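You operate a simulated robot arm through the tools that you are given. There is no shell and no other tool.

You are at the controls of a simulated robot arm. One attempt, no reset.

JOB
Lock the doors, wipe the upper left one clean, then unlock them.
Fine: use the green cloth and lay it back. What is to be rubbed or washed off counts as gone when no trace of it is left.

It is judged by the outcome, as a careful person would: the job done as asked, and still so three seconds after it is handed in. It fails if anything else is knocked over, pushed out of place, dropped, spilled or broken. Flat cloth is picked up by pressing the open fingertips on it (5 to 10 N) and closing them slowly along it; thin cloth reads only 2 to 8 mm in the jaws.

ROBOT AND FRAMES
A 7-joint arm with a fingered hand, fixed in place. Base frame: the origin is on the floor under the middle of its stand, x ahead of it, y to its left, z up. Units: mm, degrees, N and s.
With the tool pointing down near the work surface it reaches from about 100 to 800 mm from the base axis. Its first joint turns from -166.0 to 166.0 degrees. Payload 4.9 kg.
The TCP is the grasp point between the finger pads, 32 mm short of the fingertips. In the tool frame z runs along the fingers and y along their closing line. The gripper opens to 192 mm; its body begins 89 mm behind the TCP. The gripper is a hand of 3 fingers: y runs from the thumb to the fingers, the wrist lies at [0, 0, -267] in the tool frame, and closing takes about 1.5 s.
Orientation is told as [roll, pitch, yaw] about the base's x, y, z axes, in that order, counted from this pose: with the fingers straight down and closing along the base's y, the tool's x points along the base's -x, its y along +y and its z along -z.

CONTROLS
- The arm moves only by the tool drive_tool. Its argument "steps" is a list of rows, each an object of numbers (a shift or turn left out is 0, a gripper value left out holds the last): "x", "y", "z": the shift along the base's x, y, z in mm; "ax", "ay", "az": the turn, a rotation vector about the base's x, y, z in degrees; "claw": the opening, from 0 (shut) to 1 (fully open). In form: [{"x": .., "y": .., "z": .., "ax": .., "ay": .., "az": .., "claw": ..}, ...]. A call has 1 to 20 rows; each row shifts and turns the commanded pose from where the row before left it. A row lasts 0.2 s, in which the tool goes at most 50 mm and 8.6 degrees; a call with a longer step from one row to the next is refused whole, and so is a gripper value outside its range. A pose out of reach is approached as far as the arm can. The call stops where the force on the tool passes 40 N (or 10 N more than at its start, if that is more) or the arm is blocked; 0.2 s more then pass. The fingers move at their own pace (about 153 mm/s each) and stop on an object; they squeeze with about 29 N. The grip force told is the motor's: it shows also when the fingers shut on nothing. Time passes only in rows, and 0.2 s behind the last, so rows that do not move let the fingers close. The reply holds the time, the measured pose of the TCP, the force on the tool along the base axes, the opening and the grip force, in the units named above and with some noise, with the torque about the TCP (base axes, N m) and any sound that the robot's microphone picked up.
- Cameras (640 x 400 px; columns grow to the right, rows downward): "scene" is fixed at [61, -483, 1603]; the picture's right is [0.89, -0.46, 0.00], its down [-0.26, -0.49, -0.83] and it looks along [0.38, 0.74, -0.56] (base axes); focal length 284 px, centre (320, 200). "wrist" rides on the gripper at [80, -46, -113] in the tool frame; the picture's right is [0.50, 0.87, 0.00], its down [-0.67, 0.39, -0.63] and it looks along [-0.55, 0.32, 0.78] (tool axes); focal length 226 px, centre (320, 200). There is no depth. A picture from a camera that has moved, and an enlarged one, comes with that camera's place and axes in the base frame and with its lens. The place of the scene camera against the robot may be out by one fixed shift of up to 25 mm in any direction.
- snapshot(camera): a new picture of that camera. The clock stands still meanwhile.
- preshape(shape): the hand has 3 fingers and takes this shape, open, in about a second: jaw (thumb against the fingers, like two jaws); tri (thumb and two fingers); tip (a fingertip pinch); poke (one finger out to press); point (the index stretched); flat (the hand flat); cup (the hand cupped); fist (a fist). The gripper value then closes the fingers along that shape, each until it touches; the sizes above hold for jaw. It gives what a move gives, with no picture.
- close_up(camera, box): a new picture of the part [left, top, right, bottom] of that camera's present view, enlarged. The clock stands still meanwhile.
- finish_job(): hands the job in; it is judged then, once.

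Nothing tells you positions but the pictures and the camera data. Unless the task says otherwise, let go and move clear before handing in.

The tools are called after "Request:" by a JSON object that holds its "fn" and its "kwargs". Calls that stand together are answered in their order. drive_tool: Moves the arm, as the interface text tells. Its arguments: {"type":"object","properties":{"steps":{"type":"array","items":{"type":"object","properties":{"x":{"type":"number"},"y":{"type":"number"},"z":{"type":"number"},"ax":{"type":"number"},"ay":{"type":"number"},"az":{"type":"number"},"claw":{"type":"number"}}}}},"required":["steps"]} The other tools are called the same way: preshape (shape) gives the hand a shape; snapshot (camera) takes a picture; close_up (camera, box) takes an enlarged picture of a part of a camera's view; finish_job () hands the job in.

At the start:

```text
time: 0.0
position: [341.0, 166.6, 1388.7]
tool_rot: [0.1, 0.0, 0.0]
ft_force: [-0.3, 0.4, 0.1]
torque: [-0.02, 0.02, -0.01]
grip_width: 191.9
gripper_force: 0.1
shape: jaw
```

scene: 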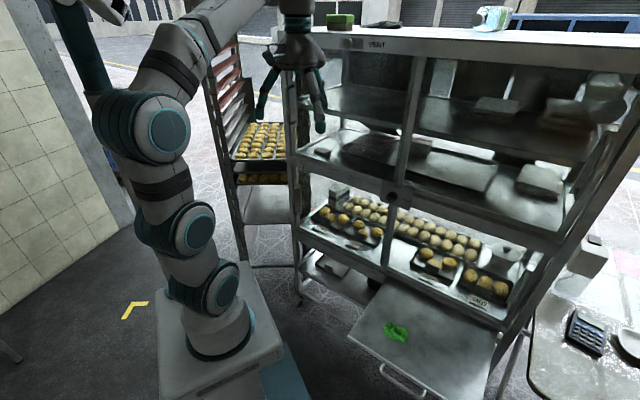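
wrist: 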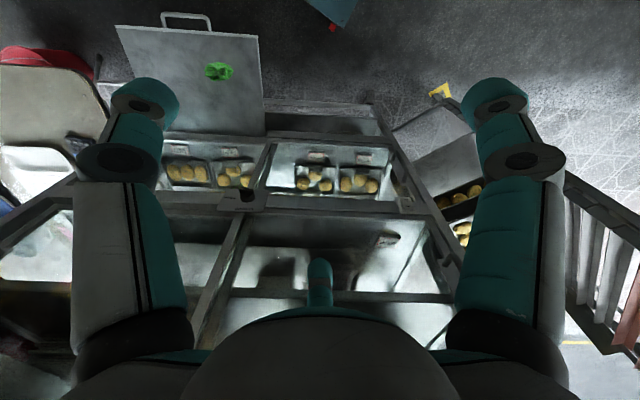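

I see a bakery display cabinet with glass doors, a lower shelf or flap with a green cloth on it, and the arm at left. I'll look closer at the cabinet, the lock and the cloth before moving.

Request:
{"fn": "close_up", "kwargs": {"camera": "scene", "box": [280, 20, 480, 145]}}

Request:
{"fn": "close_up", "kwargs": {"camera": "scene", "box": [340, 140, 480, 230]}}

Request:
{"fn": "close_up", "kwargs": {"camera": "scene", "box": [320, 260, 520, 400]}}

Request:
{"fn": "close_up", "kwargs": {"camera": "scene", "box": [440, 20, 640, 145]}}

Request:
{"fn": "close_up", "kwargs": {"camera": "scene", "box": [280, 140, 400, 300]}}

Request:
{"fn": "close_up", "kwargs": {"camera": "wrist", "box": [140, 120, 460, 320]}}

```text
3.20 times, centred on (380, 82) of scene
camera zoom: at [61.0, -483.0, 1603.0], right [0.89, -0.46, 0.0], down [-0.26, -0.49, -0.83], along [0.38, 0.74, -0.56], focal length 909 px, centre (128, 576)
```

zoom: 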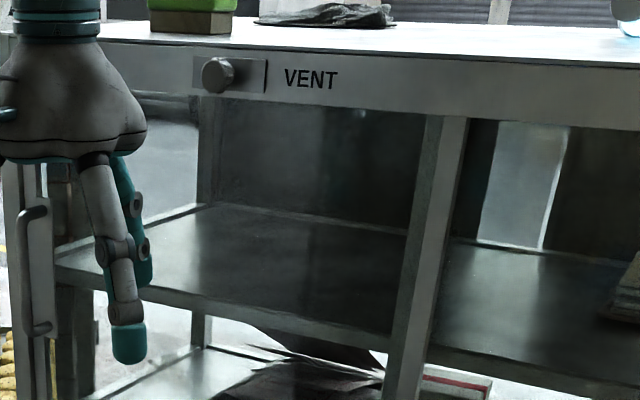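

```text
4.44 times, centred on (410, 185) of scene
camera zoom: at [61.0, -483.0, 1603.0], right [0.89, -0.46, 0.0], down [-0.26, -0.49, -0.83], along [0.38, 0.74, -0.56], focal length 1263 px, centre (-80, 267)
```

zoom: 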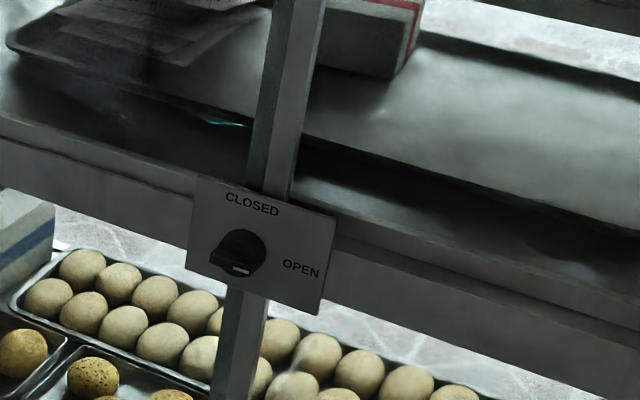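

```text
2.86 times, centred on (420, 330) of scene
camera zoom: at [61.0, -483.0, 1603.0], right [0.89, -0.46, 0.0], down [-0.26, -0.49, -0.83], along [0.38, 0.74, -0.56], focal length 812 px, centre (34, -171)
```

zoom: 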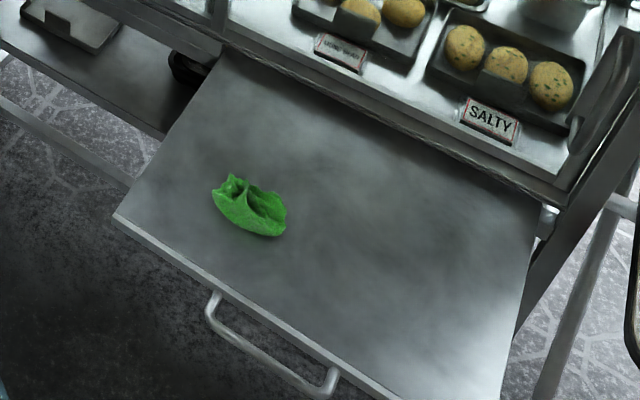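

```text
3.20 times, centred on (540, 82) of scene
camera zoom: at [61.0, -483.0, 1603.0], right [0.89, -0.46, 0.0], down [-0.26, -0.49, -0.83], along [0.38, 0.74, -0.56], focal length 909 px, centre (-384, 576)
```

zoom: 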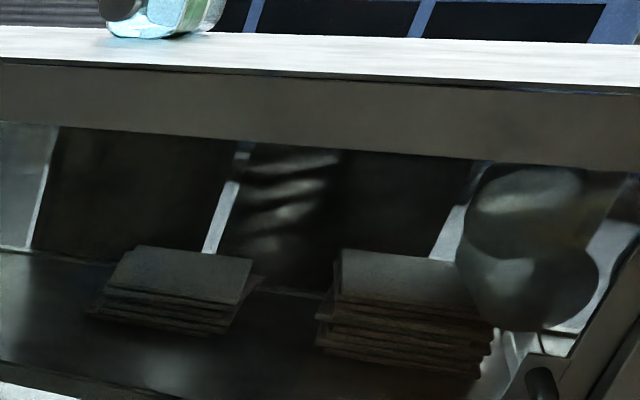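

```text
2.50 times, centred on (340, 220) of scene
camera zoom: at [61.0, -483.0, 1603.0], right [0.89, -0.46, 0.0], down [-0.26, -0.49, -0.83], along [0.38, 0.74, -0.56], focal length 710 px, centre (270, 150)
```

zoom: 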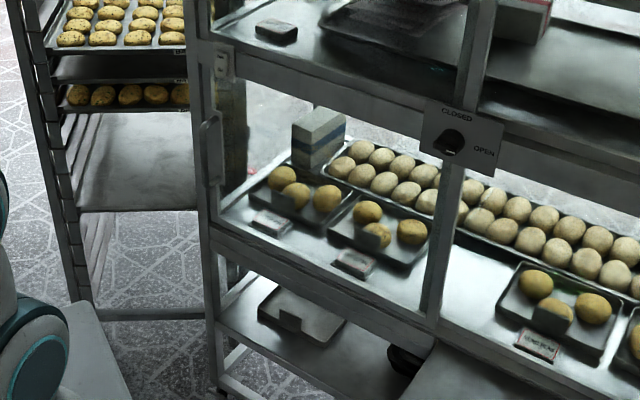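

```text
2.00 times, centred on (300, 220) of wrist
camera zoom: at [261.2, 120.7, 1500.9], right [-0.5, 0.87, 0.0], down [0.67, 0.39, 0.63], along [0.55, 0.32, -0.77], focal length 452 px, centre (360, 160)
```

zoom: 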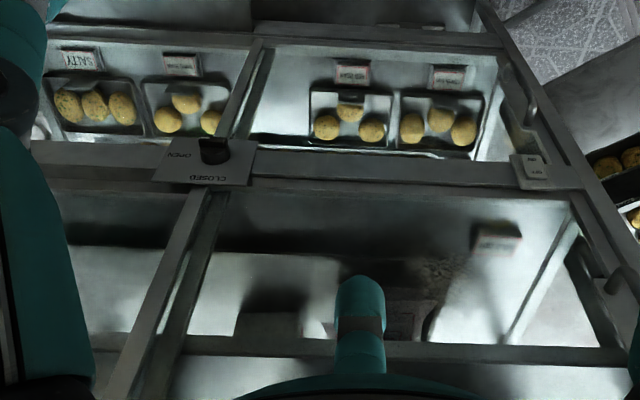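

I see a four-door cabinet with a CLOSED/OPEN knob at its centre, a small switch on the left post, a VENT knob at the top and a green cloth on the pulled-out shelf. I'll zoom further to read the labels and find the dirt.

Request:
{"fn": "close_up", "kwargs": {"camera": "scene", "box": [375, 175, 425, 210]}}

Request:
{"fn": "close_up", "kwargs": {"camera": "scene", "box": [350, 140, 410, 180]}}

Request:
{"fn": "close_up", "kwargs": {"camera": "scene", "box": [295, 130, 355, 180]}}

Request:
{"fn": "close_up", "kwargs": {"camera": "wrist", "box": [380, 190, 440, 230]}}

Request:
{"fn": "close_up", "kwargs": {"camera": "wrist", "box": [210, 180, 280, 225]}}

Request:
{"fn": "close_up", "kwargs": {"camera": "scene", "box": [290, 150, 410, 230]}}

Request:
{"fn": "close_up", "kwargs": {"camera": "wrist", "box": [230, 200, 440, 320]}}

Request:
{"fn": "close_up", "kwargs": {"camera": "scene", "box": [300, 0, 440, 60]}}

```text
11.43 times, centred on (400, 192) of scene
camera zoom: at [61.0, -483.0, 1603.0], right [0.89, -0.46, 0.0], down [-0.26, -0.49, -0.83], along [0.38, 0.74, -0.56], focal length 3248 px, centre (-594, 286)
```

zoom: 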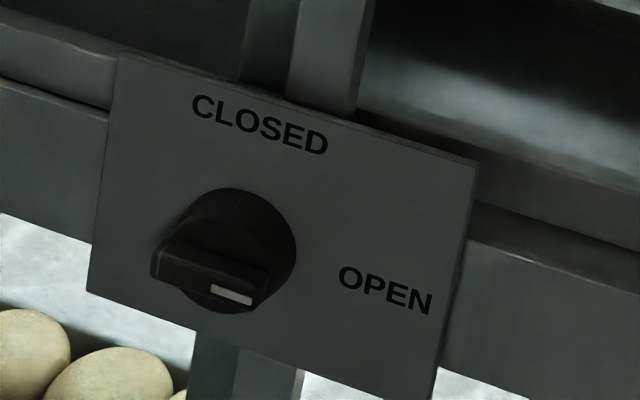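

```text
10.00 times, centred on (380, 160) of scene
camera zoom: at [61.0, -483.0, 1603.0], right [0.89, -0.46, 0.0], down [-0.26, -0.49, -0.83], along [0.38, 0.74, -0.56], focal length 2842 px, centre (-280, 600)
```

zoom: 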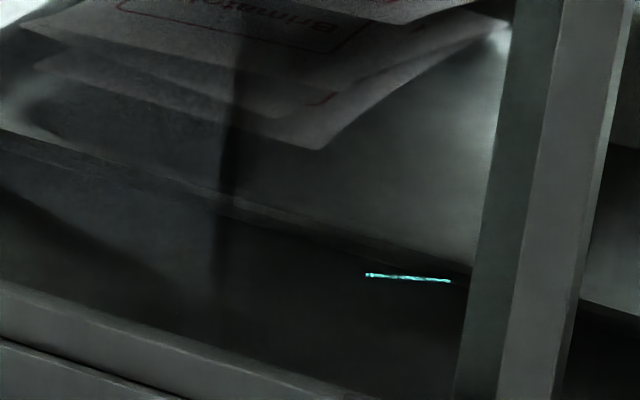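

```text
8.00 times, centred on (325, 155) of scene
camera zoom: at [61.0, -483.0, 1603.0], right [0.89, -0.46, 0.0], down [-0.26, -0.49, -0.83], along [0.38, 0.74, -0.56], focal length 2273 px, centre (280, 560)
```

zoom: 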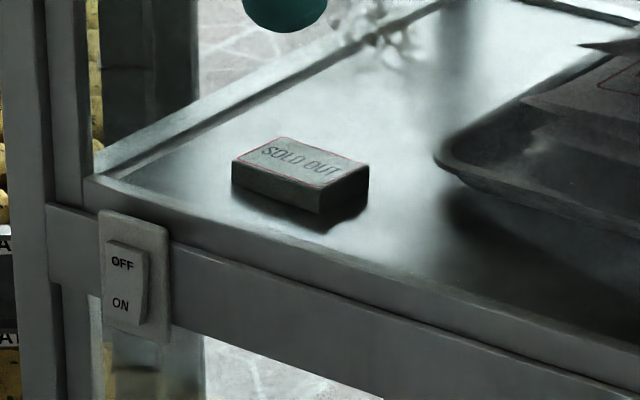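

```text
10.00 times, centred on (410, 210) of wrist
camera zoom: at [261.2, 120.7, 1500.9], right [-0.5, 0.87, 0.0], down [0.67, 0.39, 0.63], along [0.55, 0.32, -0.77], focal length 2261 px, centre (-580, 100)
```

zoom: 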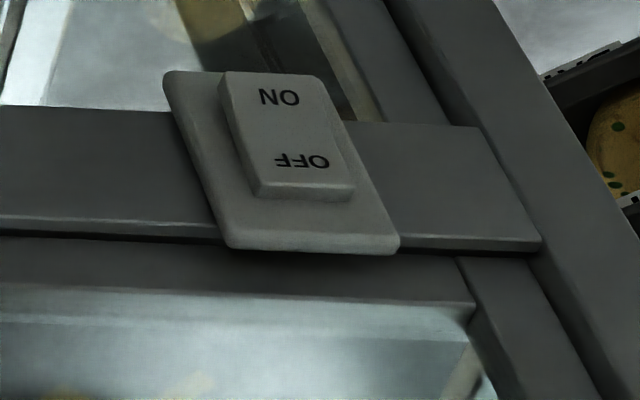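

```text
8.89 times, centred on (245, 202) of wrist
camera zoom: at [261.2, 120.7, 1500.9], right [-0.5, 0.87, 0.0], down [0.67, 0.39, 0.63], along [0.55, 0.32, -0.77], focal length 2009 px, centre (987, 178)
```

zoom: 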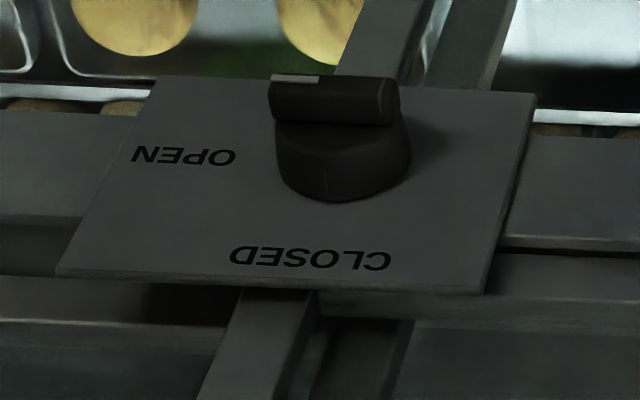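

```text
5.00 times, centred on (350, 190) of scene
camera zoom: at [61.0, -483.0, 1603.0], right [0.89, -0.46, 0.0], down [-0.26, -0.49, -0.83], along [0.38, 0.74, -0.56], focal length 1421 px, centre (170, 250)
```

zoom: 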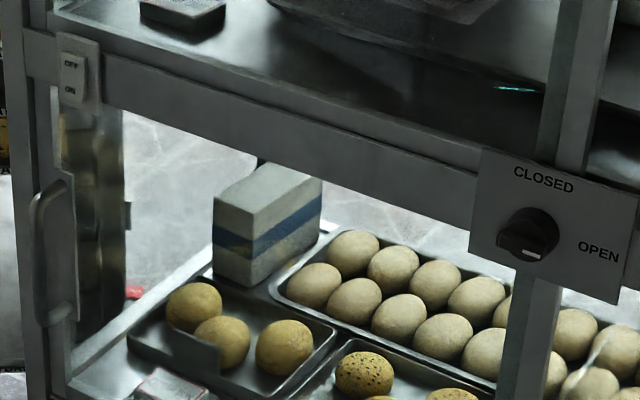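

```text
3.05 times, centred on (335, 260) of wrist
camera zoom: at [261.2, 120.7, 1500.9], right [-0.5, 0.87, 0.0], down [0.67, 0.39, 0.63], along [0.55, 0.32, -0.77], focal length 689 px, centre (274, 17)
```

zoom: 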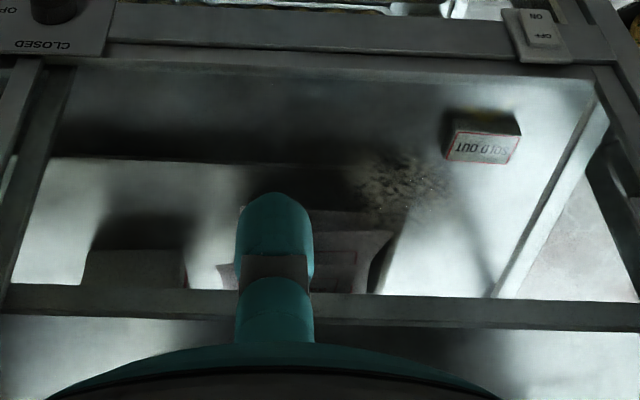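

```text
4.57 times, centred on (370, 30) of scene
camera zoom: at [61.0, -483.0, 1603.0], right [0.89, -0.46, 0.0], down [-0.26, -0.49, -0.83], along [0.38, 0.74, -0.56], focal length 1299 px, centre (91, 977)
```

zoom: 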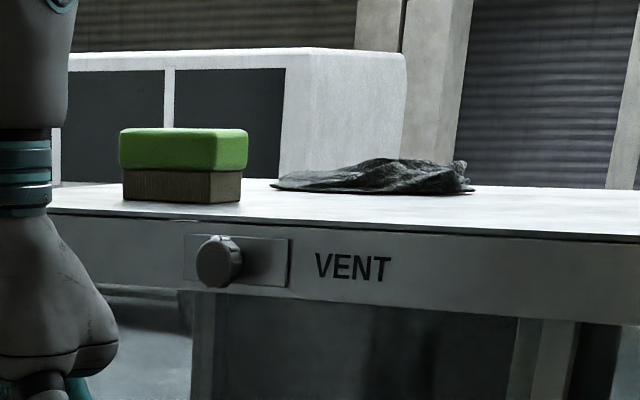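

The dirt looks like a brownish splatter on the upper-left glass, near (549, 386, 1216). The cabinet front is turned about 26° to the robot. The knob at about (667, 141, 1050) points at OPEN, and the cloth lies near (553, -97, 660). I'll turn the tool to face the cabinet and look from closer.

Request:
{"fn": "drive_tool", "kwargs": {"steps": [{"x": 10, "y": 0, "z": -8, "ay": -8.2}, {"x": 10, "y": 0, "z": -8, "ay": -8.2}, {"x": 10, "y": 0, "z": -8, "ay": -8.2}, {"x": 10, "y": 0, "z": -8, "ay": -8.2}, {"x": 10, "y": 0, "z": -8, "ay": -8.2}, {"x": 10, "y": 0, "z": -8, "ay": -8.2}, {"x": 10, "y": 0, "z": -8, "ay": -8.2}, {"x": 10, "y": 0, "z": -8, "ay": -8.2}, {"x": 10, "y": 0, "z": -8, "ay": -8.2}, {"x": 10, "y": 0, "z": -8, "ay": -8.2}, {"x": 10, "y": 0, "z": -8, "ay": -8.0}, {"az": 8.5}, {"az": 8.5}, {"az": 8.6}, {"x": 0}]}}

Request:
{"fn": "snapshot", "kwargs": {"camera": "wrist"}}

Request:
{"fn": "snapshot", "kwargs": {"camera": "scene"}}

```text
time: 3.2
position: [448.0, 175.6, 1313.1]
tool_rot: [-0.9, -87.9, 14.8]
ft_force: [0.1, 0.6, -0.9]
torque: [-0.02, 0.02, 0.02]
grip_width: 191.8
gripper_force: 0.0
shape: jaw
out of reach, approached as far as the arm can: row 13, 14
```

```text
taken
camera wrist: at [346.0, 102.1, 1238.7], right [-0.23, 0.84, -0.5], down [-0.68, 0.23, 0.69], along [0.69, 0.5, 0.52], focal length 226 px, centre (320, 200)
```

wrist: 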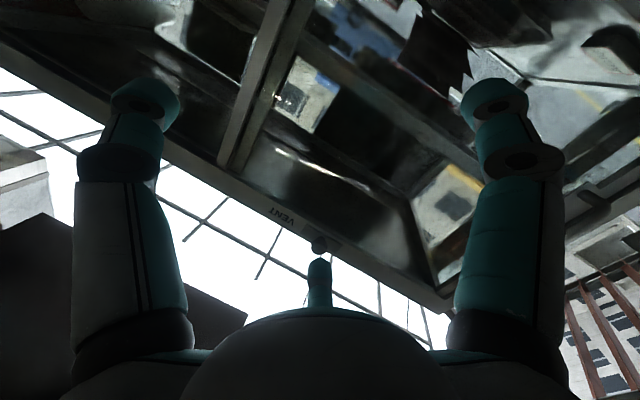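

```text
taken
```

scene: 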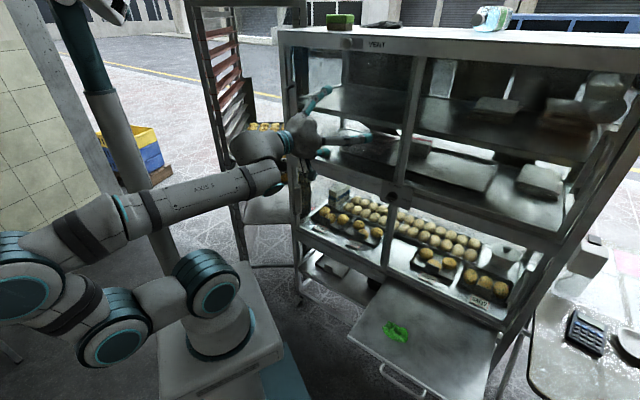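

The yaw turn was limited close to the base, so I'm moving outward and down to a standoff in front of the knob, where the wrist is farther from the base axis.

Request:
{"fn": "drive_tool", "kwargs": {"steps": [{"x": 11, "y": -8, "z": -26}, {"x": 11, "y": -8, "z": -26}, {"x": 11, "y": -8, "z": -26}, {"x": 11, "y": -8, "z": -26}, {"x": 11, "y": -8, "z": -26}, {"x": 11, "y": -8, "z": -26}, {"x": 11, "y": -8, "z": -26}, {"x": 11, "y": -8, "z": -26}, {"x": 11, "y": -8, "z": -26}, {"x": 11, "y": -8, "z": -26}, {"x": 0}]}}

Request:
{"fn": "snapshot", "kwargs": {"camera": "wrist"}}

Request:
{"fn": "snapshot", "kwargs": {"camera": "scene"}}

```text
time: 5.6
position: [513.3, 229.0, 1081.2]
tool_rot: [-1.3, -87.9, 14.6]
ft_force: [-0.7, 0.1, 0.0]
torque: [0.0, -0.01, 0.03]
grip_width: 192.0
gripper_force: 0.0
shape: jaw
out of reach, approached as far as the arm can: row 1, 2, 3, 4, 5, 6, 7, 8, 9, 10
```

```text
taken
camera wrist: at [411.3, 155.9, 1005.1], right [-0.22, 0.84, -0.5], down [-0.68, 0.24, 0.69], along [0.7, 0.49, 0.52], focal length 226 px, centre (320, 200)
```

wrist: 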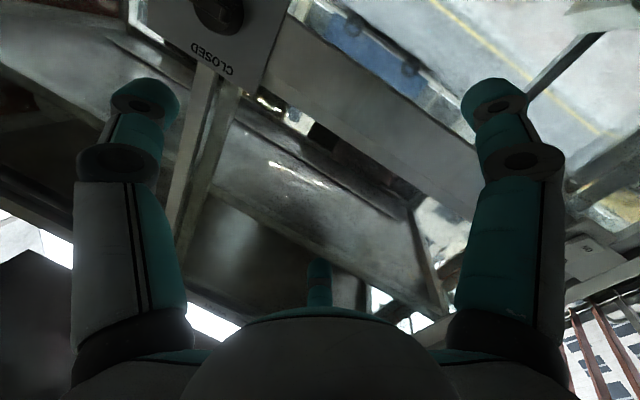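

```text
taken
```

scene: 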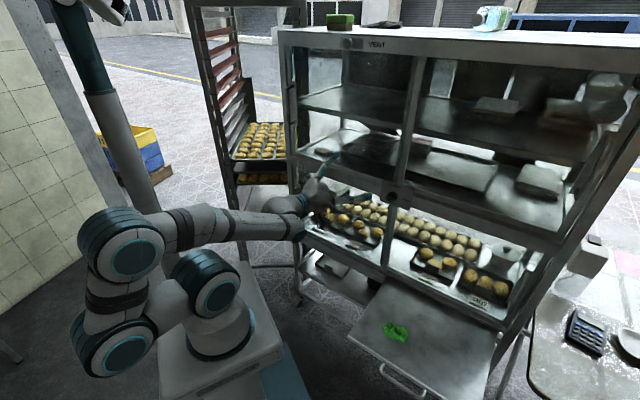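

The arm is stuck against some joint limit with this yaw. I'll undo the yaw turn at this spot and see whether the arm can follow.

Request:
{"fn": "drive_tool", "kwargs": {"steps": [{"az": -8.5}, {"az": -8.5}, {"az": -8.6}, {"x": 0}, {"x": 0}]}}

Request:
{"fn": "snapshot", "kwargs": {"camera": "scene"}}

```text
time: 6.8
position: [513.7, 227.8, 1080.7]
tool_rot: [-0.8, -88.1, -10.9]
ft_force: [0.0, -0.5, -0.4]
torque: [0.03, 0.0, 0.02]
grip_width: 191.8
gripper_force: 0.1
shape: jaw
```

```text
taken
```

scene: 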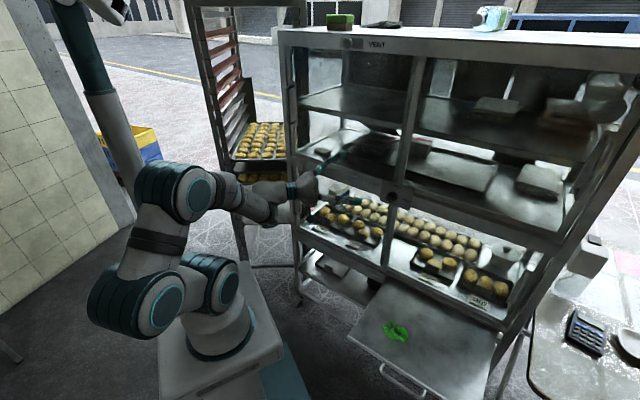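

The command restarts from the measured pose each call. I'll shift sideways toward the knob standoff with this yaw and see if the arm follows.

Request:
{"fn": "drive_tool", "kwargs": {"steps": [{"x": 4, "y": -14, "z": -3}, {"x": 4, "y": -14, "z": -3}, {"x": 4, "y": -14, "z": -3}, {"x": 4, "y": -14, "z": -3}, {"x": 4, "y": -14, "z": -3}, {"x": 4, "y": -14, "z": -3}, {"x": 4, "y": -14, "z": -3}, {"x": 4, "y": -14, "z": -3}, {"x": 4, "y": -14, "z": -3}, {"x": 4, "y": -14, "z": -3}, {"x": 0}]}}

Request:
{"fn": "snapshot", "kwargs": {"camera": "scene"}}

Request:
{"fn": "snapshot", "kwargs": {"camera": "wrist"}}

```text
time: 9.2
position: [553.1, 87.8, 1050.8]
tool_rot: [-0.2, -88.0, -11.4]
ft_force: [-1.0, -0.4, -0.6]
torque: [0.02, -0.01, 0.01]
grip_width: 192.1
gripper_force: 0.0
shape: jaw
```

```text
taken
```

scene: 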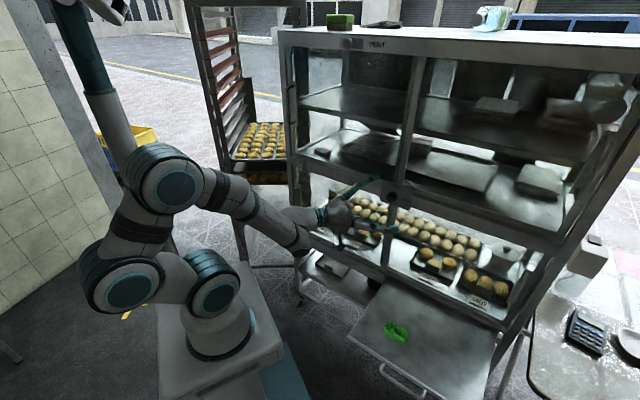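

```text
taken
camera wrist: at [429.9, 65.8, 975.4], right [0.16, 0.85, -0.5], down [-0.52, 0.5, 0.69], along [0.84, 0.15, 0.52], focal length 226 px, centre (320, 200)
```

wrist: 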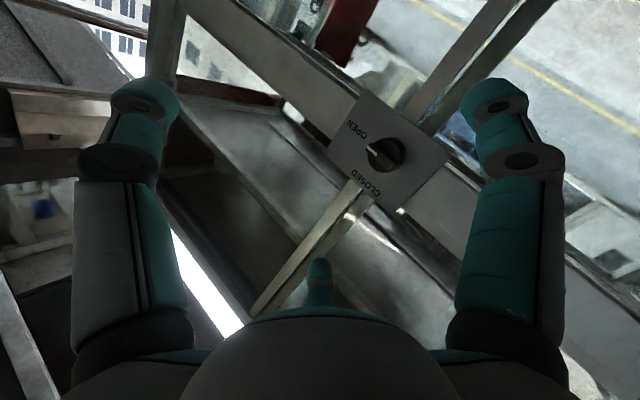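

That worked. The knob is now clearly visible to the wrist camera, so I'll yaw toward the cabinet's normal in steps.

Request:
{"fn": "drive_tool", "kwargs": {"steps": [{"az": 6}, {"az": 6}, {"az": 6}, {"az": 6}, {"az": 6}, {"az": 6}, {"x": 0}]}}

Request:
{"fn": "snapshot", "kwargs": {"camera": "wrist"}}

Request:
{"fn": "snapshot", "kwargs": {"camera": "scene"}}

```text
time: 10.8
position: [537.6, 128.6, 1062.9]
tool_rot: [-1.7, -87.8, 3.9]
ft_force: [-1.0, -0.5, 0.7]
torque: [-0.01, -0.03, -0.01]
grip_width: 192.0
gripper_force: 0.0
shape: jaw
out of reach, approached as far as the arm can: row 2, 3, 4, 5, 6
```

```text
taken
camera wrist: at [423.7, 77.9, 987.1], right [-0.05, 0.86, -0.5], down [-0.62, 0.36, 0.69], along [0.78, 0.35, 0.52], focal length 226 px, centre (320, 200)
```

wrist: 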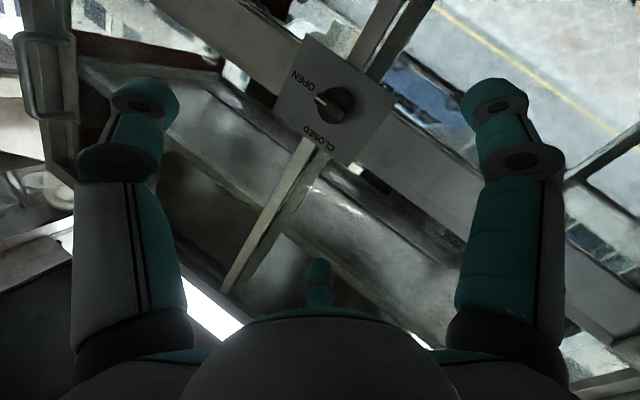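

```text
taken
```

scene: 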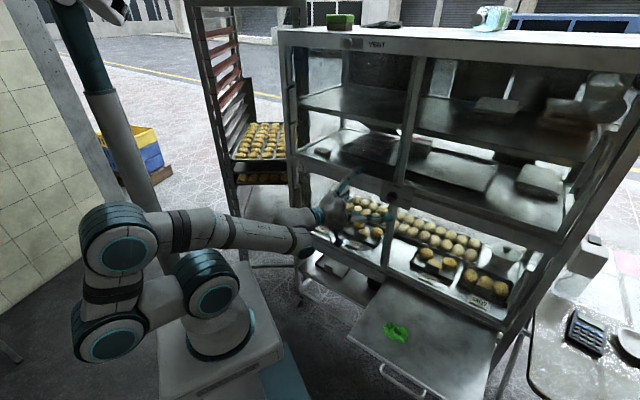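

There seems to be a wrist limit relative to the arm's azimuth. I'll try rolling the hand about its pointing axis, which the knob grasp needs anyway, and see whether that frees the yaw.

Request:
{"fn": "drive_tool", "kwargs": {"steps": [{"ax": 8.5}, {"ax": 8.5}, {"ax": 8.5}, {"ax": 8.5}, {"ax": 8.5}, {"ax": 8.5}, {"ax": 8.5}, {"ax": 8.5}, {"ax": 8.5}, {"ax": 8.5}, {"x": 0}]}}

Request:
{"fn": "snapshot", "kwargs": {"camera": "wrist"}}

Request:
{"fn": "snapshot", "kwargs": {"camera": "scene"}}

```text
time: 13.2
position: [531.8, 134.8, 1066.3]
tool_rot: [92.1, -5.0, -87.8]
ft_force: [0.8, -0.9, 0.1]
torque: [0.01, 0.02, -0.03]
grip_width: 192.0
gripper_force: 0.0
shape: jaw
out of reach, approached as far as the arm can: row 2, 4, 6
```

```text
taken
camera wrist: at [417.1, 206.7, 1009.7], right [-0.05, 0.57, 0.82], down [-0.62, -0.66, 0.42], along [0.78, -0.49, 0.39], focal length 226 px, centre (320, 200)
```

wrist: 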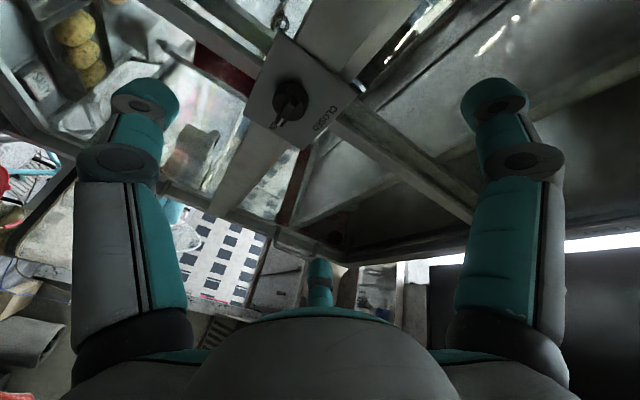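

```text
taken
```

scene: 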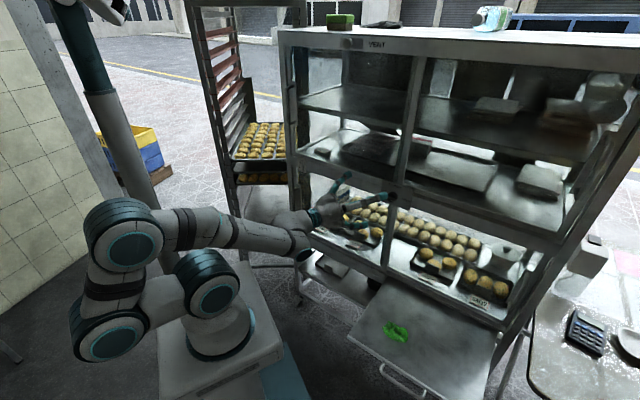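

Roll worked. Now I'll try the yaw again in this roll.

Request:
{"fn": "drive_tool", "kwargs": {"steps": [{"az": 6}, {"az": 6}, {"az": 6}, {"az": 6}, {"x": 0}]}}

```text
time: 14.4
position: [523.3, 154.4, 1070.8]
tool_rot: [91.8, -5.1, -85.6]
ft_force: [0.5, 0.2, -1.3]
torque: [0.0, -0.02, -0.02]
grip_width: 192.3
gripper_force: 0.0
shape: jaw
out of reach, approached as far as the arm can: row 1, 2, 3, 4
```

Roll didn't lift the limit, so the wrist seems to be near its alignment singularity in this configuration. I'll go back to pointing down, yaw there first, then tilt up toward the cabinet so that the wrist bends the other way.

Request:
{"fn": "drive_tool", "kwargs": {"steps": [{"x": -7, "y": -10, "z": 10, "ay": 8.2}, {"x": -7, "y": -10, "z": 10, "ay": 8.2}, {"x": -7, "y": -10, "z": 10, "ay": 8.2}, {"x": -7, "y": -10, "z": 10, "ay": 8.2}, {"x": -7, "y": -10, "z": 10, "ay": 8.2}, {"x": -7, "y": -10, "z": 10, "ay": 8.2}, {"x": -7, "y": -10, "z": 10, "ay": 8.2}, {"x": -7, "y": -10, "z": 10, "ay": 8.2}, {"x": -7, "y": -10, "z": 10, "ay": 8.2}, {"x": -7, "y": -10, "z": 10, "ay": 8.2}, {"ay": 8.2}, {"x": 0}]}}

Request:
{"fn": "snapshot", "kwargs": {"camera": "scene"}}

Request:
{"fn": "snapshot", "kwargs": {"camera": "wrist"}}

```text
time: 17.0
position: [453.9, 54.0, 1171.2]
tool_rot: [2.0, 4.5, -84.9]
ft_force: [-0.5, -0.6, -0.2]
torque: [0.03, -0.01, -0.02]
grip_width: 192.4
gripper_force: 0.1
shape: jaw
```

```text
taken
```

scene: 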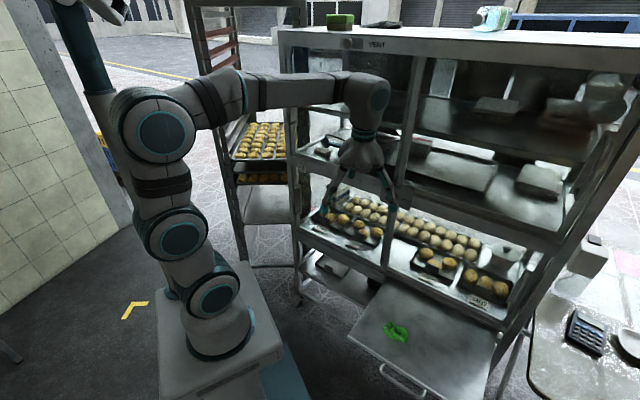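

```text
taken
camera wrist: at [397.2, 119.6, 1288.5], right [0.82, 0.57, 0.07], down [0.43, -0.68, 0.59], along [0.39, -0.45, -0.8], focal length 226 px, centre (320, 200)
```

wrist: 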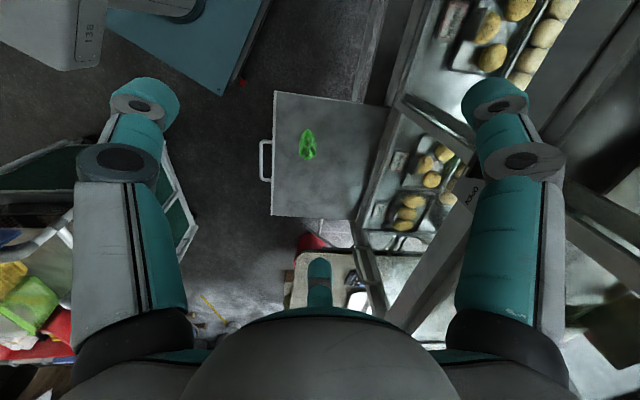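

The arm is now elbow-up with the hand down. I'll yaw left about 51° here, then tilt the fingers up toward the left, so the wrist bends to the left side.

Request:
{"fn": "drive_tool", "kwargs": {"steps": [{"az": 8.5}, {"az": 8.5}, {"az": 8.5}, {"az": 8.5}, {"az": 8.5}, {"az": 8.5}, {"ax": 6.6, "ay": -4.5}, {"ax": 6.6, "ay": -4.5}, {"ax": 6.6, "ay": -4.5}, {"ax": 6.6, "ay": -4.5}, {"ax": 6.6, "ay": -4.5}, {"ax": 6.6, "ay": -4.5}, {"ax": 6.6, "ay": -4.5}, {"ax": 6.6, "ay": -4.5}, {"ax": 6.6, "ay": -4.5}, {"ax": 6.6, "ay": -4.5}, {"ax": 6.6, "ay": -4.5}, {"x": 0}]}}

Request:
{"fn": "snapshot", "kwargs": {"camera": "scene"}}

Request:
{"fn": "snapshot", "kwargs": {"camera": "wrist"}}

```text
time: 20.8
position: [452.7, 53.8, 1172.5]
tool_rot: [90.1, -0.2, -29.8]
ft_force: [-0.4, 0.0, 0.3]
torque: [-0.01, 0.04, 0.01]
grip_width: 192.0
gripper_force: 0.2
shape: jaw
```

```text
taken
```

scene: 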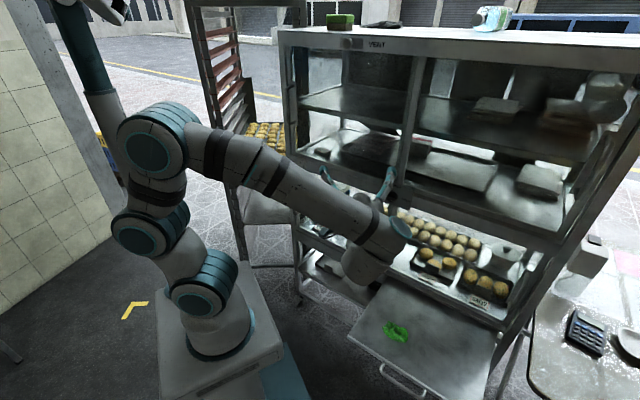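

```text
taken
camera wrist: at [328.2, -4.5, 1125.2], right [-0.44, 0.25, 0.86], down [0.27, -0.88, 0.39], along [0.86, 0.4, 0.32], focal length 226 px, centre (320, 200)
```

wrist: 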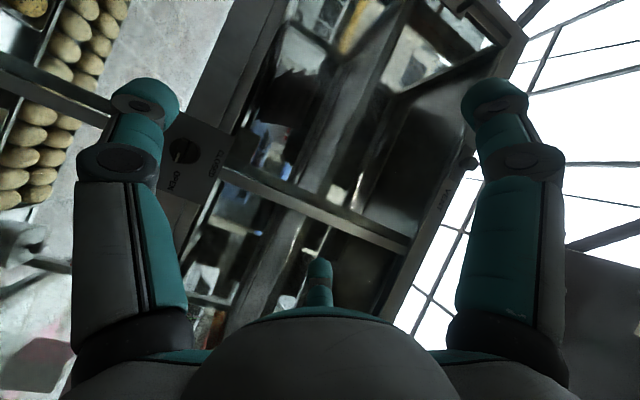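

The hand now points left of radial with no limit hit. I'll yaw back to the cabinet normal while moving to a standoff in front of the knob.

Request:
{"fn": "drive_tool", "kwargs": {"steps": [{"x": 11, "y": 3, "z": -15, "az": -4.3}, {"x": 11, "y": 3, "z": -15, "az": -4.3}, {"x": 11, "y": 3, "z": -15, "az": -4.3}, {"x": 11, "y": 3, "z": -15, "az": -4.3}, {"x": 11, "y": 3, "z": -15, "az": -4.3}, {"x": 11, "y": 3, "z": -15, "az": -4.3}, {"x": 11, "y": 3, "z": -15, "az": -4.3}, {"x": 11, "y": 3, "z": -15, "az": -4.3}, {"x": 0}]}}

Request:
{"fn": "snapshot", "kwargs": {"camera": "scene"}}

Request:
{"fn": "snapshot", "kwargs": {"camera": "wrist"}}

```text
time: 22.8
position: [542.3, 77.8, 1050.7]
tool_rot: [90.0, -0.2, -64.1]
ft_force: [-0.8, -0.8, 0.3]
torque: [-0.02, -0.01, 0.03]
grip_width: 192.1
gripper_force: 0.0
shape: jaw
```

```text
taken
```

scene: 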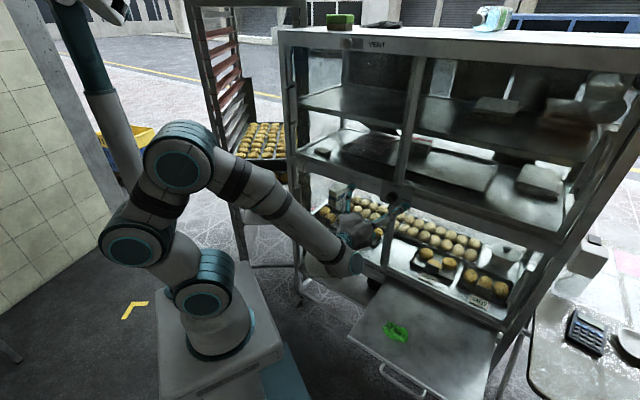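

```text
taken
camera wrist: at [405.4, 100.4, 1004.7], right [-0.22, 0.45, 0.86], down [-0.28, -0.88, 0.39], along [0.94, -0.15, 0.32], focal length 226 px, centre (320, 200)
```

wrist: 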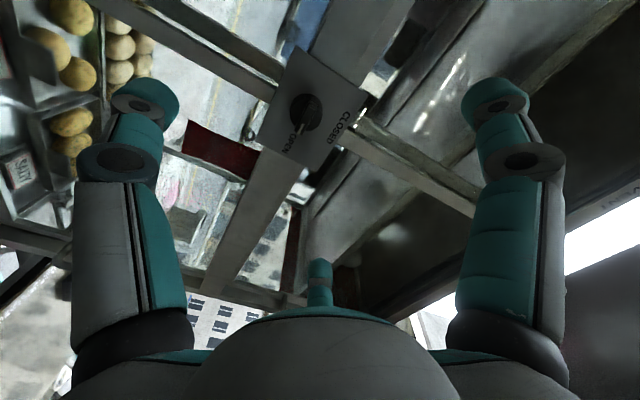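

The hand faces the cabinet squarely now. I'll zoom on the knob to measure it.

Request:
{"fn": "close_up", "kwargs": {"camera": "wrist", "box": [240, 40, 400, 190]}}

Request:
{"fn": "close_up", "kwargs": {"camera": "wrist", "box": [180, 0, 500, 200]}}

Request:
{"fn": "close_up", "kwargs": {"camera": "scene", "box": [320, 170, 440, 245]}}

```text
2.67 times, centred on (320, 115) of wrist
camera zoom: at [405.4, 100.4, 1004.7], right [-0.22, 0.45, 0.86], down [-0.28, -0.88, 0.39], along [0.94, -0.15, 0.32], focal length 603 px, centre (320, 427)
```

zoom: 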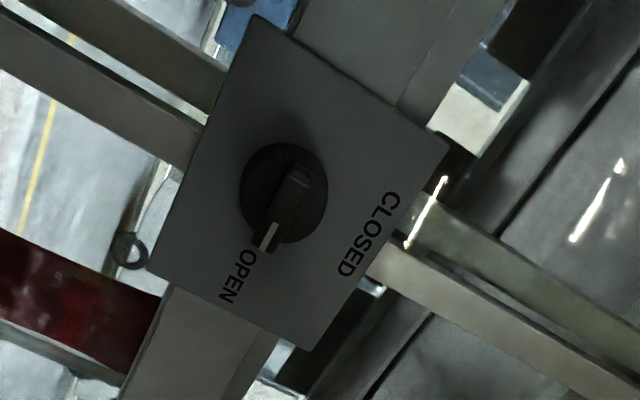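

```text
2.00 times, centred on (340, 100) of wrist
camera zoom: at [405.4, 100.4, 1004.7], right [-0.22, 0.45, 0.86], down [-0.28, -0.88, 0.39], along [0.94, -0.15, 0.32], focal length 452 px, centre (280, 400)
```

zoom: 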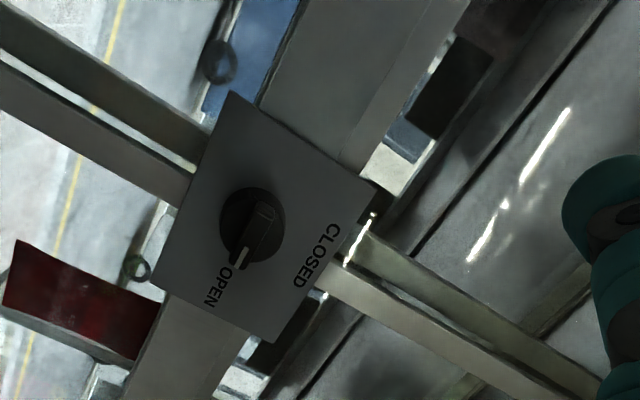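

```text
5.33 times, centred on (380, 208) of scene
camera zoom: at [61.0, -483.0, 1603.0], right [0.89, -0.46, 0.0], down [-0.26, -0.49, -0.83], along [0.38, 0.74, -0.56], focal length 1516 px, centre (0, 160)
```

zoom: 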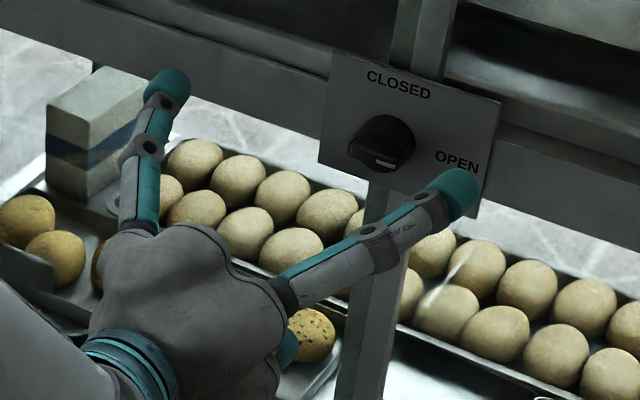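

The hand is three-fingered with wide spread when open. I'll partly close it in free space to see how the fingertips converge before gripping the knob.

Request:
{"fn": "drive_tool", "kwargs": {"steps": [{"claw": 0.4}, {"x": 0}, {"x": 0}, {"x": 0}, {"x": 0}]}}

Request:
{"fn": "snapshot", "kwargs": {"camera": "wrist"}}

Request:
{"fn": "close_up", "kwargs": {"camera": "scene", "box": [320, 170, 440, 245]}}

Request:
{"fn": "drive_tool", "kwargs": {"steps": [{"claw": 0.15}, {"x": 0}, {"x": 0}, {"x": 0}]}}

Request:
{"fn": "snapshot", "kwargs": {"camera": "wrist"}}

Request:
{"fn": "close_up", "kwargs": {"camera": "scene", "box": [320, 170, 440, 245]}}

```text
time: 24.0
position: [542.5, 78.4, 1050.2]
tool_rot: [89.9, -0.2, -64.2]
ft_force: [-0.2, 0.1, -0.2]
torque: [0.01, 0.0, 0.02]
grip_width: 77.5
gripper_force: 0.1
shape: jaw
```

```text
taken
camera wrist: at [405.2, 100.4, 1004.9], right [-0.22, 0.45, 0.86], down [-0.28, -0.88, 0.39], along [0.94, -0.15, 0.32], focal length 226 px, centre (320, 200)
```

wrist: 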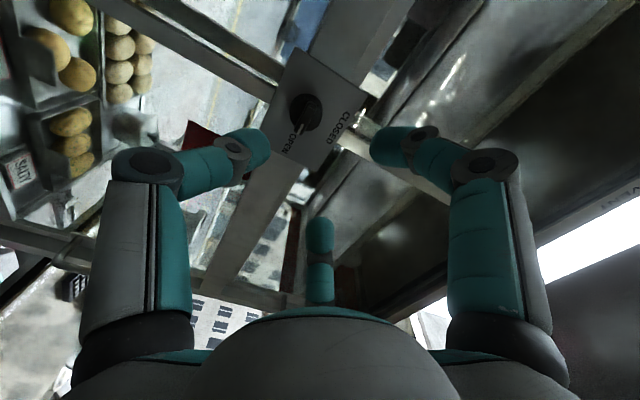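

```text
5.33 times, centred on (380, 208) of scene
camera zoom: at [61.0, -483.0, 1603.0], right [0.89, -0.46, 0.0], down [-0.26, -0.49, -0.83], along [0.38, 0.74, -0.56], focal length 1516 px, centre (0, 160)
```

zoom: 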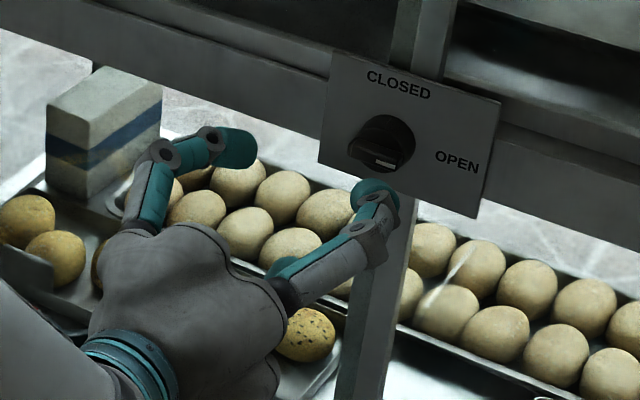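

```text
time: 25.0
position: [541.2, 77.1, 1050.9]
tool_rot: [90.0, -0.1, -64.2]
ft_force: [0.9, -0.2, -0.2]
torque: [0.0, 0.0, 0.01]
grip_width: 28.7
gripper_force: 0.0
shape: jaw
```

```text
taken
camera wrist: at [405.2, 100.4, 1004.9], right [-0.22, 0.45, 0.86], down [-0.28, -0.88, 0.39], along [0.94, -0.15, 0.32], focal length 226 px, centre (320, 200)
```

wrist: 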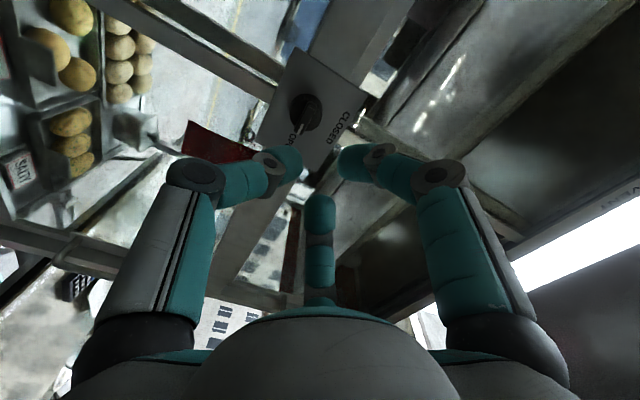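

```text
5.33 times, centred on (380, 208) of scene
camera zoom: at [61.0, -483.0, 1603.0], right [0.89, -0.46, 0.0], down [-0.26, -0.49, -0.83], along [0.38, 0.74, -0.56], focal length 1516 px, centre (0, 160)
```

zoom: 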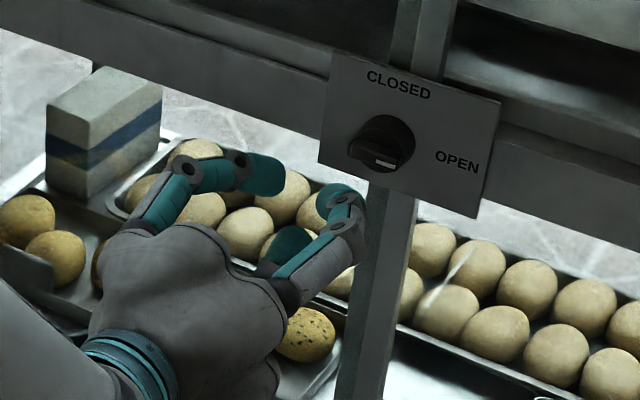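

The fingertips converge to the centre about 33 mm ahead of the TCP, which suits the 12 mm knob bar. From two wrist views the knob axis meets its plate at about (685, 145, 1035). I'll approach along the normal with fingers open about 58 mm and stop short to check.

Request:
{"fn": "drive_tool", "kwargs": {"steps": [{"claw": 0.3, "x": 12, "y": 5.4, "z": -2.7}, {"x": 12, "y": 5.4, "z": -2.7}, {"x": 12, "y": 5.4, "z": -2.7}, {"x": 12, "y": 5.4, "z": -2.7}, {"x": 12, "y": 5.4, "z": -2.7}, {"x": 11, "y": 5.4, "z": -2.7}, {"x": 0}]}}

Request:
{"fn": "snapshot", "kwargs": {"camera": "wrist"}}

Request:
{"fn": "close_up", "kwargs": {"camera": "scene", "box": [350, 165, 430, 215]}}

Request:
{"fn": "close_up", "kwargs": {"camera": "wrist", "box": [240, 60, 400, 160]}}

```text
time: 26.6
position: [612.3, 109.2, 1034.5]
tool_rot: [90.0, -0.2, -64.2]
ft_force: [-0.1, 0.4, 0.0]
torque: [0.0, 0.03, -0.01]
grip_width: 57.2
gripper_force: 0.1
shape: jaw
```

```text
taken
camera wrist: at [476.3, 132.4, 989.1], right [-0.22, 0.45, 0.86], down [-0.28, -0.88, 0.39], along [0.94, -0.15, 0.32], focal length 226 px, centre (320, 200)
```

wrist: 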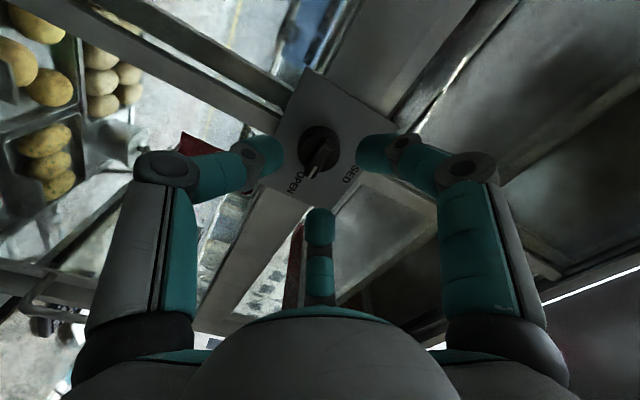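

```text
8.00 times, centred on (390, 190) of scene
camera zoom: at [61.0, -483.0, 1603.0], right [0.89, -0.46, 0.0], down [-0.26, -0.49, -0.83], along [0.38, 0.74, -0.56], focal length 2273 px, centre (-240, 280)
```

zoom: 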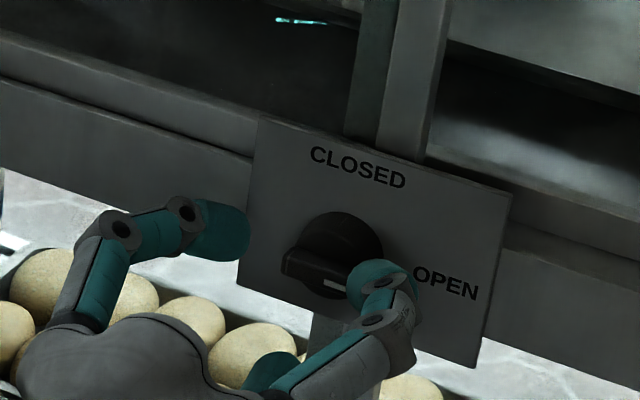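

```text
4.00 times, centred on (320, 110) of wrist
camera zoom: at [476.3, 132.4, 989.1], right [-0.22, 0.45, 0.86], down [-0.28, -0.88, 0.39], along [0.94, -0.15, 0.32], focal length 904 px, centre (320, 560)
```

zoom: 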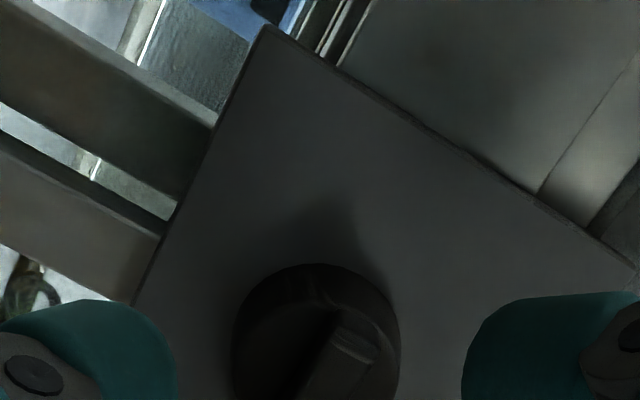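

Alignment looks right: the tool axis passes through the knob axis. I'll advance about 34 mm along the normal so the tips surround the bar.

Request:
{"fn": "drive_tool", "kwargs": {"steps": [{"x": 7.2, "y": 3.4}, {"x": 7.2, "y": 3.4}, {"x": 7.2, "y": 3.4}, {"x": 7.2, "y": 3.4}, {"x": 0}]}}

Request:
{"fn": "close_up", "kwargs": {"camera": "scene", "box": [350, 165, 430, 215]}}

Request:
{"fn": "close_up", "kwargs": {"camera": "wrist", "box": [220, 80, 420, 230]}}

```text
time: 27.8
position: [641.2, 124.2, 1034.1]
tool_rot: [89.9, -0.2, -64.2]
ft_force: [0.2, 0.4, 0.4]
torque: [0.0, -0.01, -0.02]
grip_width: 57.3
gripper_force: 0.1
shape: jaw
```

```text
8.00 times, centred on (390, 190) of scene
camera zoom: at [61.0, -483.0, 1603.0], right [0.89, -0.46, 0.0], down [-0.26, -0.49, -0.83], along [0.38, 0.74, -0.56], focal length 2273 px, centre (-240, 280)
```

zoom: 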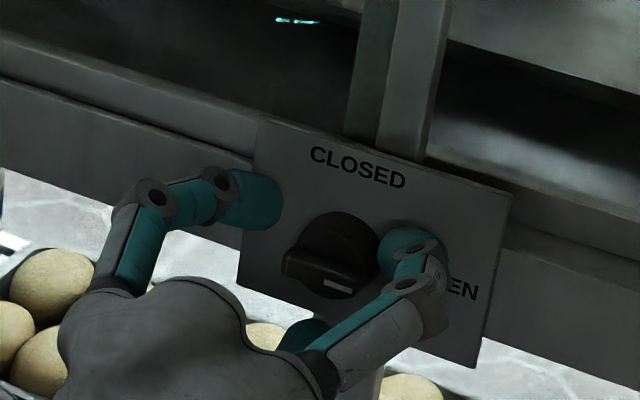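

```text
2.67 times, centred on (320, 155) of wrist
camera zoom: at [505.3, 146.5, 988.9], right [-0.22, 0.45, 0.86], down [-0.28, -0.88, 0.39], along [0.94, -0.15, 0.32], focal length 603 px, centre (320, 320)
```

zoom: 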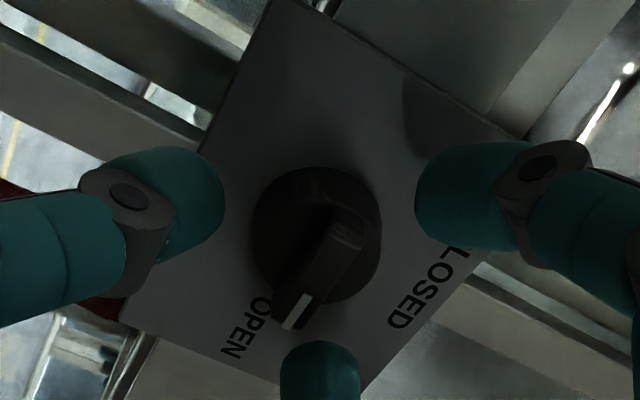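

The tips surround the knob bar well centred. Now I close on the bar.

Request:
{"fn": "drive_tool", "kwargs": {"steps": [{"claw": 0.1}, {"claw": 0.0}, {"x": 0}, {"x": 0}, {"x": 0}, {"x": 0}]}}

Request:
{"fn": "close_up", "kwargs": {"camera": "scene", "box": [350, 165, 430, 215]}}

Request:
{"fn": "close_up", "kwargs": {"camera": "wrist", "box": [220, 80, 420, 230]}}

```text
time: 29.2
position: [642.5, 124.4, 1033.5]
tool_rot: [89.9, -0.1, -64.2]
ft_force: [-23.4, -11.6, 1.2]
torque: [-0.06, 0.14, 0.01]
grip_width: 27.0
gripper_force: 28.9
shape: jaw
```

```text
8.00 times, centred on (390, 190) of scene
camera zoom: at [61.0, -483.0, 1603.0], right [0.89, -0.46, 0.0], down [-0.26, -0.49, -0.83], along [0.38, 0.74, -0.56], focal length 2273 px, centre (-240, 280)
```

zoom: 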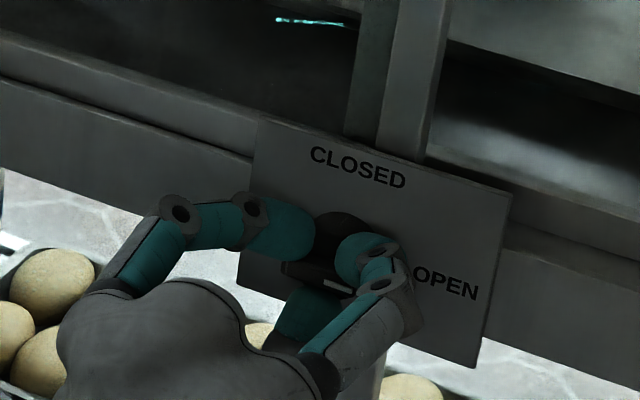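

```text
2.67 times, centred on (320, 155) of wrist
camera zoom: at [504.5, 146.1, 988.7], right [-0.22, 0.45, 0.86], down [-0.28, -0.88, 0.39], along [0.94, -0.15, 0.32], focal length 603 px, centre (320, 320)
```

zoom: 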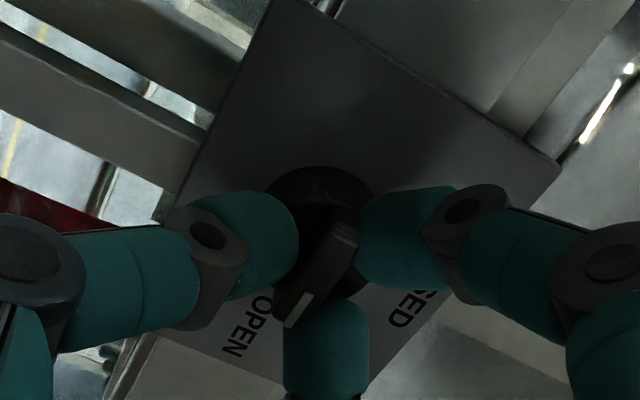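

The fingers gripped, but they press the disc with about 26 N. I'll reopen, back off 6 mm and re-close so the grip is on the bar alone.

Request:
{"fn": "drive_tool", "kwargs": {"steps": [{"claw": 0.3}, {"x": 0}, {"x": -5.4, "y": -2.6}, {"x": 0}, {"claw": 0.1}, {"claw": 0.0}, {"x": 0}, {"x": 0}, {"x": 0}, {"x": 0}]}}

Request:
{"fn": "close_up", "kwargs": {"camera": "scene", "box": [350, 165, 430, 215]}}

Request:
{"fn": "close_up", "kwargs": {"camera": "wrist", "box": [220, 80, 420, 230]}}

```text
time: 31.4
position: [636.8, 121.2, 1036.6]
tool_rot: [89.9, -0.2, -64.2]
ft_force: [0.5, -0.7, 5.8]
torque: [-0.08, 0.13, -0.09]
grip_width: 14.9
gripper_force: 29.6
shape: jaw
```

```text
8.00 times, centred on (390, 190) of scene
camera zoom: at [61.0, -483.0, 1603.0], right [0.89, -0.46, 0.0], down [-0.26, -0.49, -0.83], along [0.38, 0.74, -0.56], focal length 2273 px, centre (-240, 280)
```

zoom: 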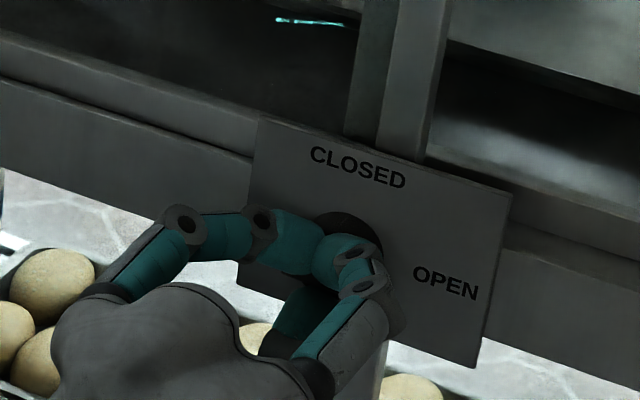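

```text
2.67 times, centred on (320, 155) of wrist
camera zoom: at [499.8, 143.6, 989.5], right [-0.22, 0.45, 0.86], down [-0.28, -0.88, 0.39], along [0.94, -0.15, 0.32], focal length 603 px, centre (320, 320)
```

zoom: 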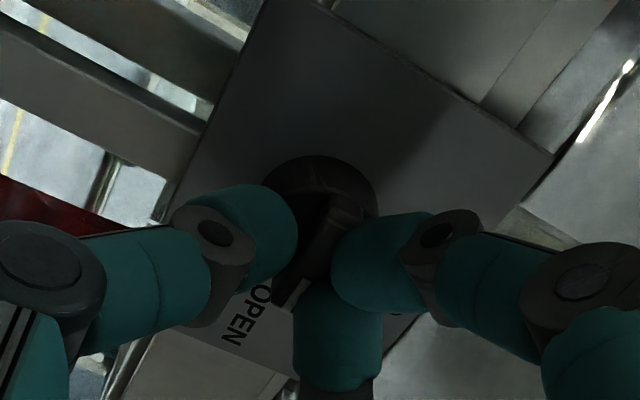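

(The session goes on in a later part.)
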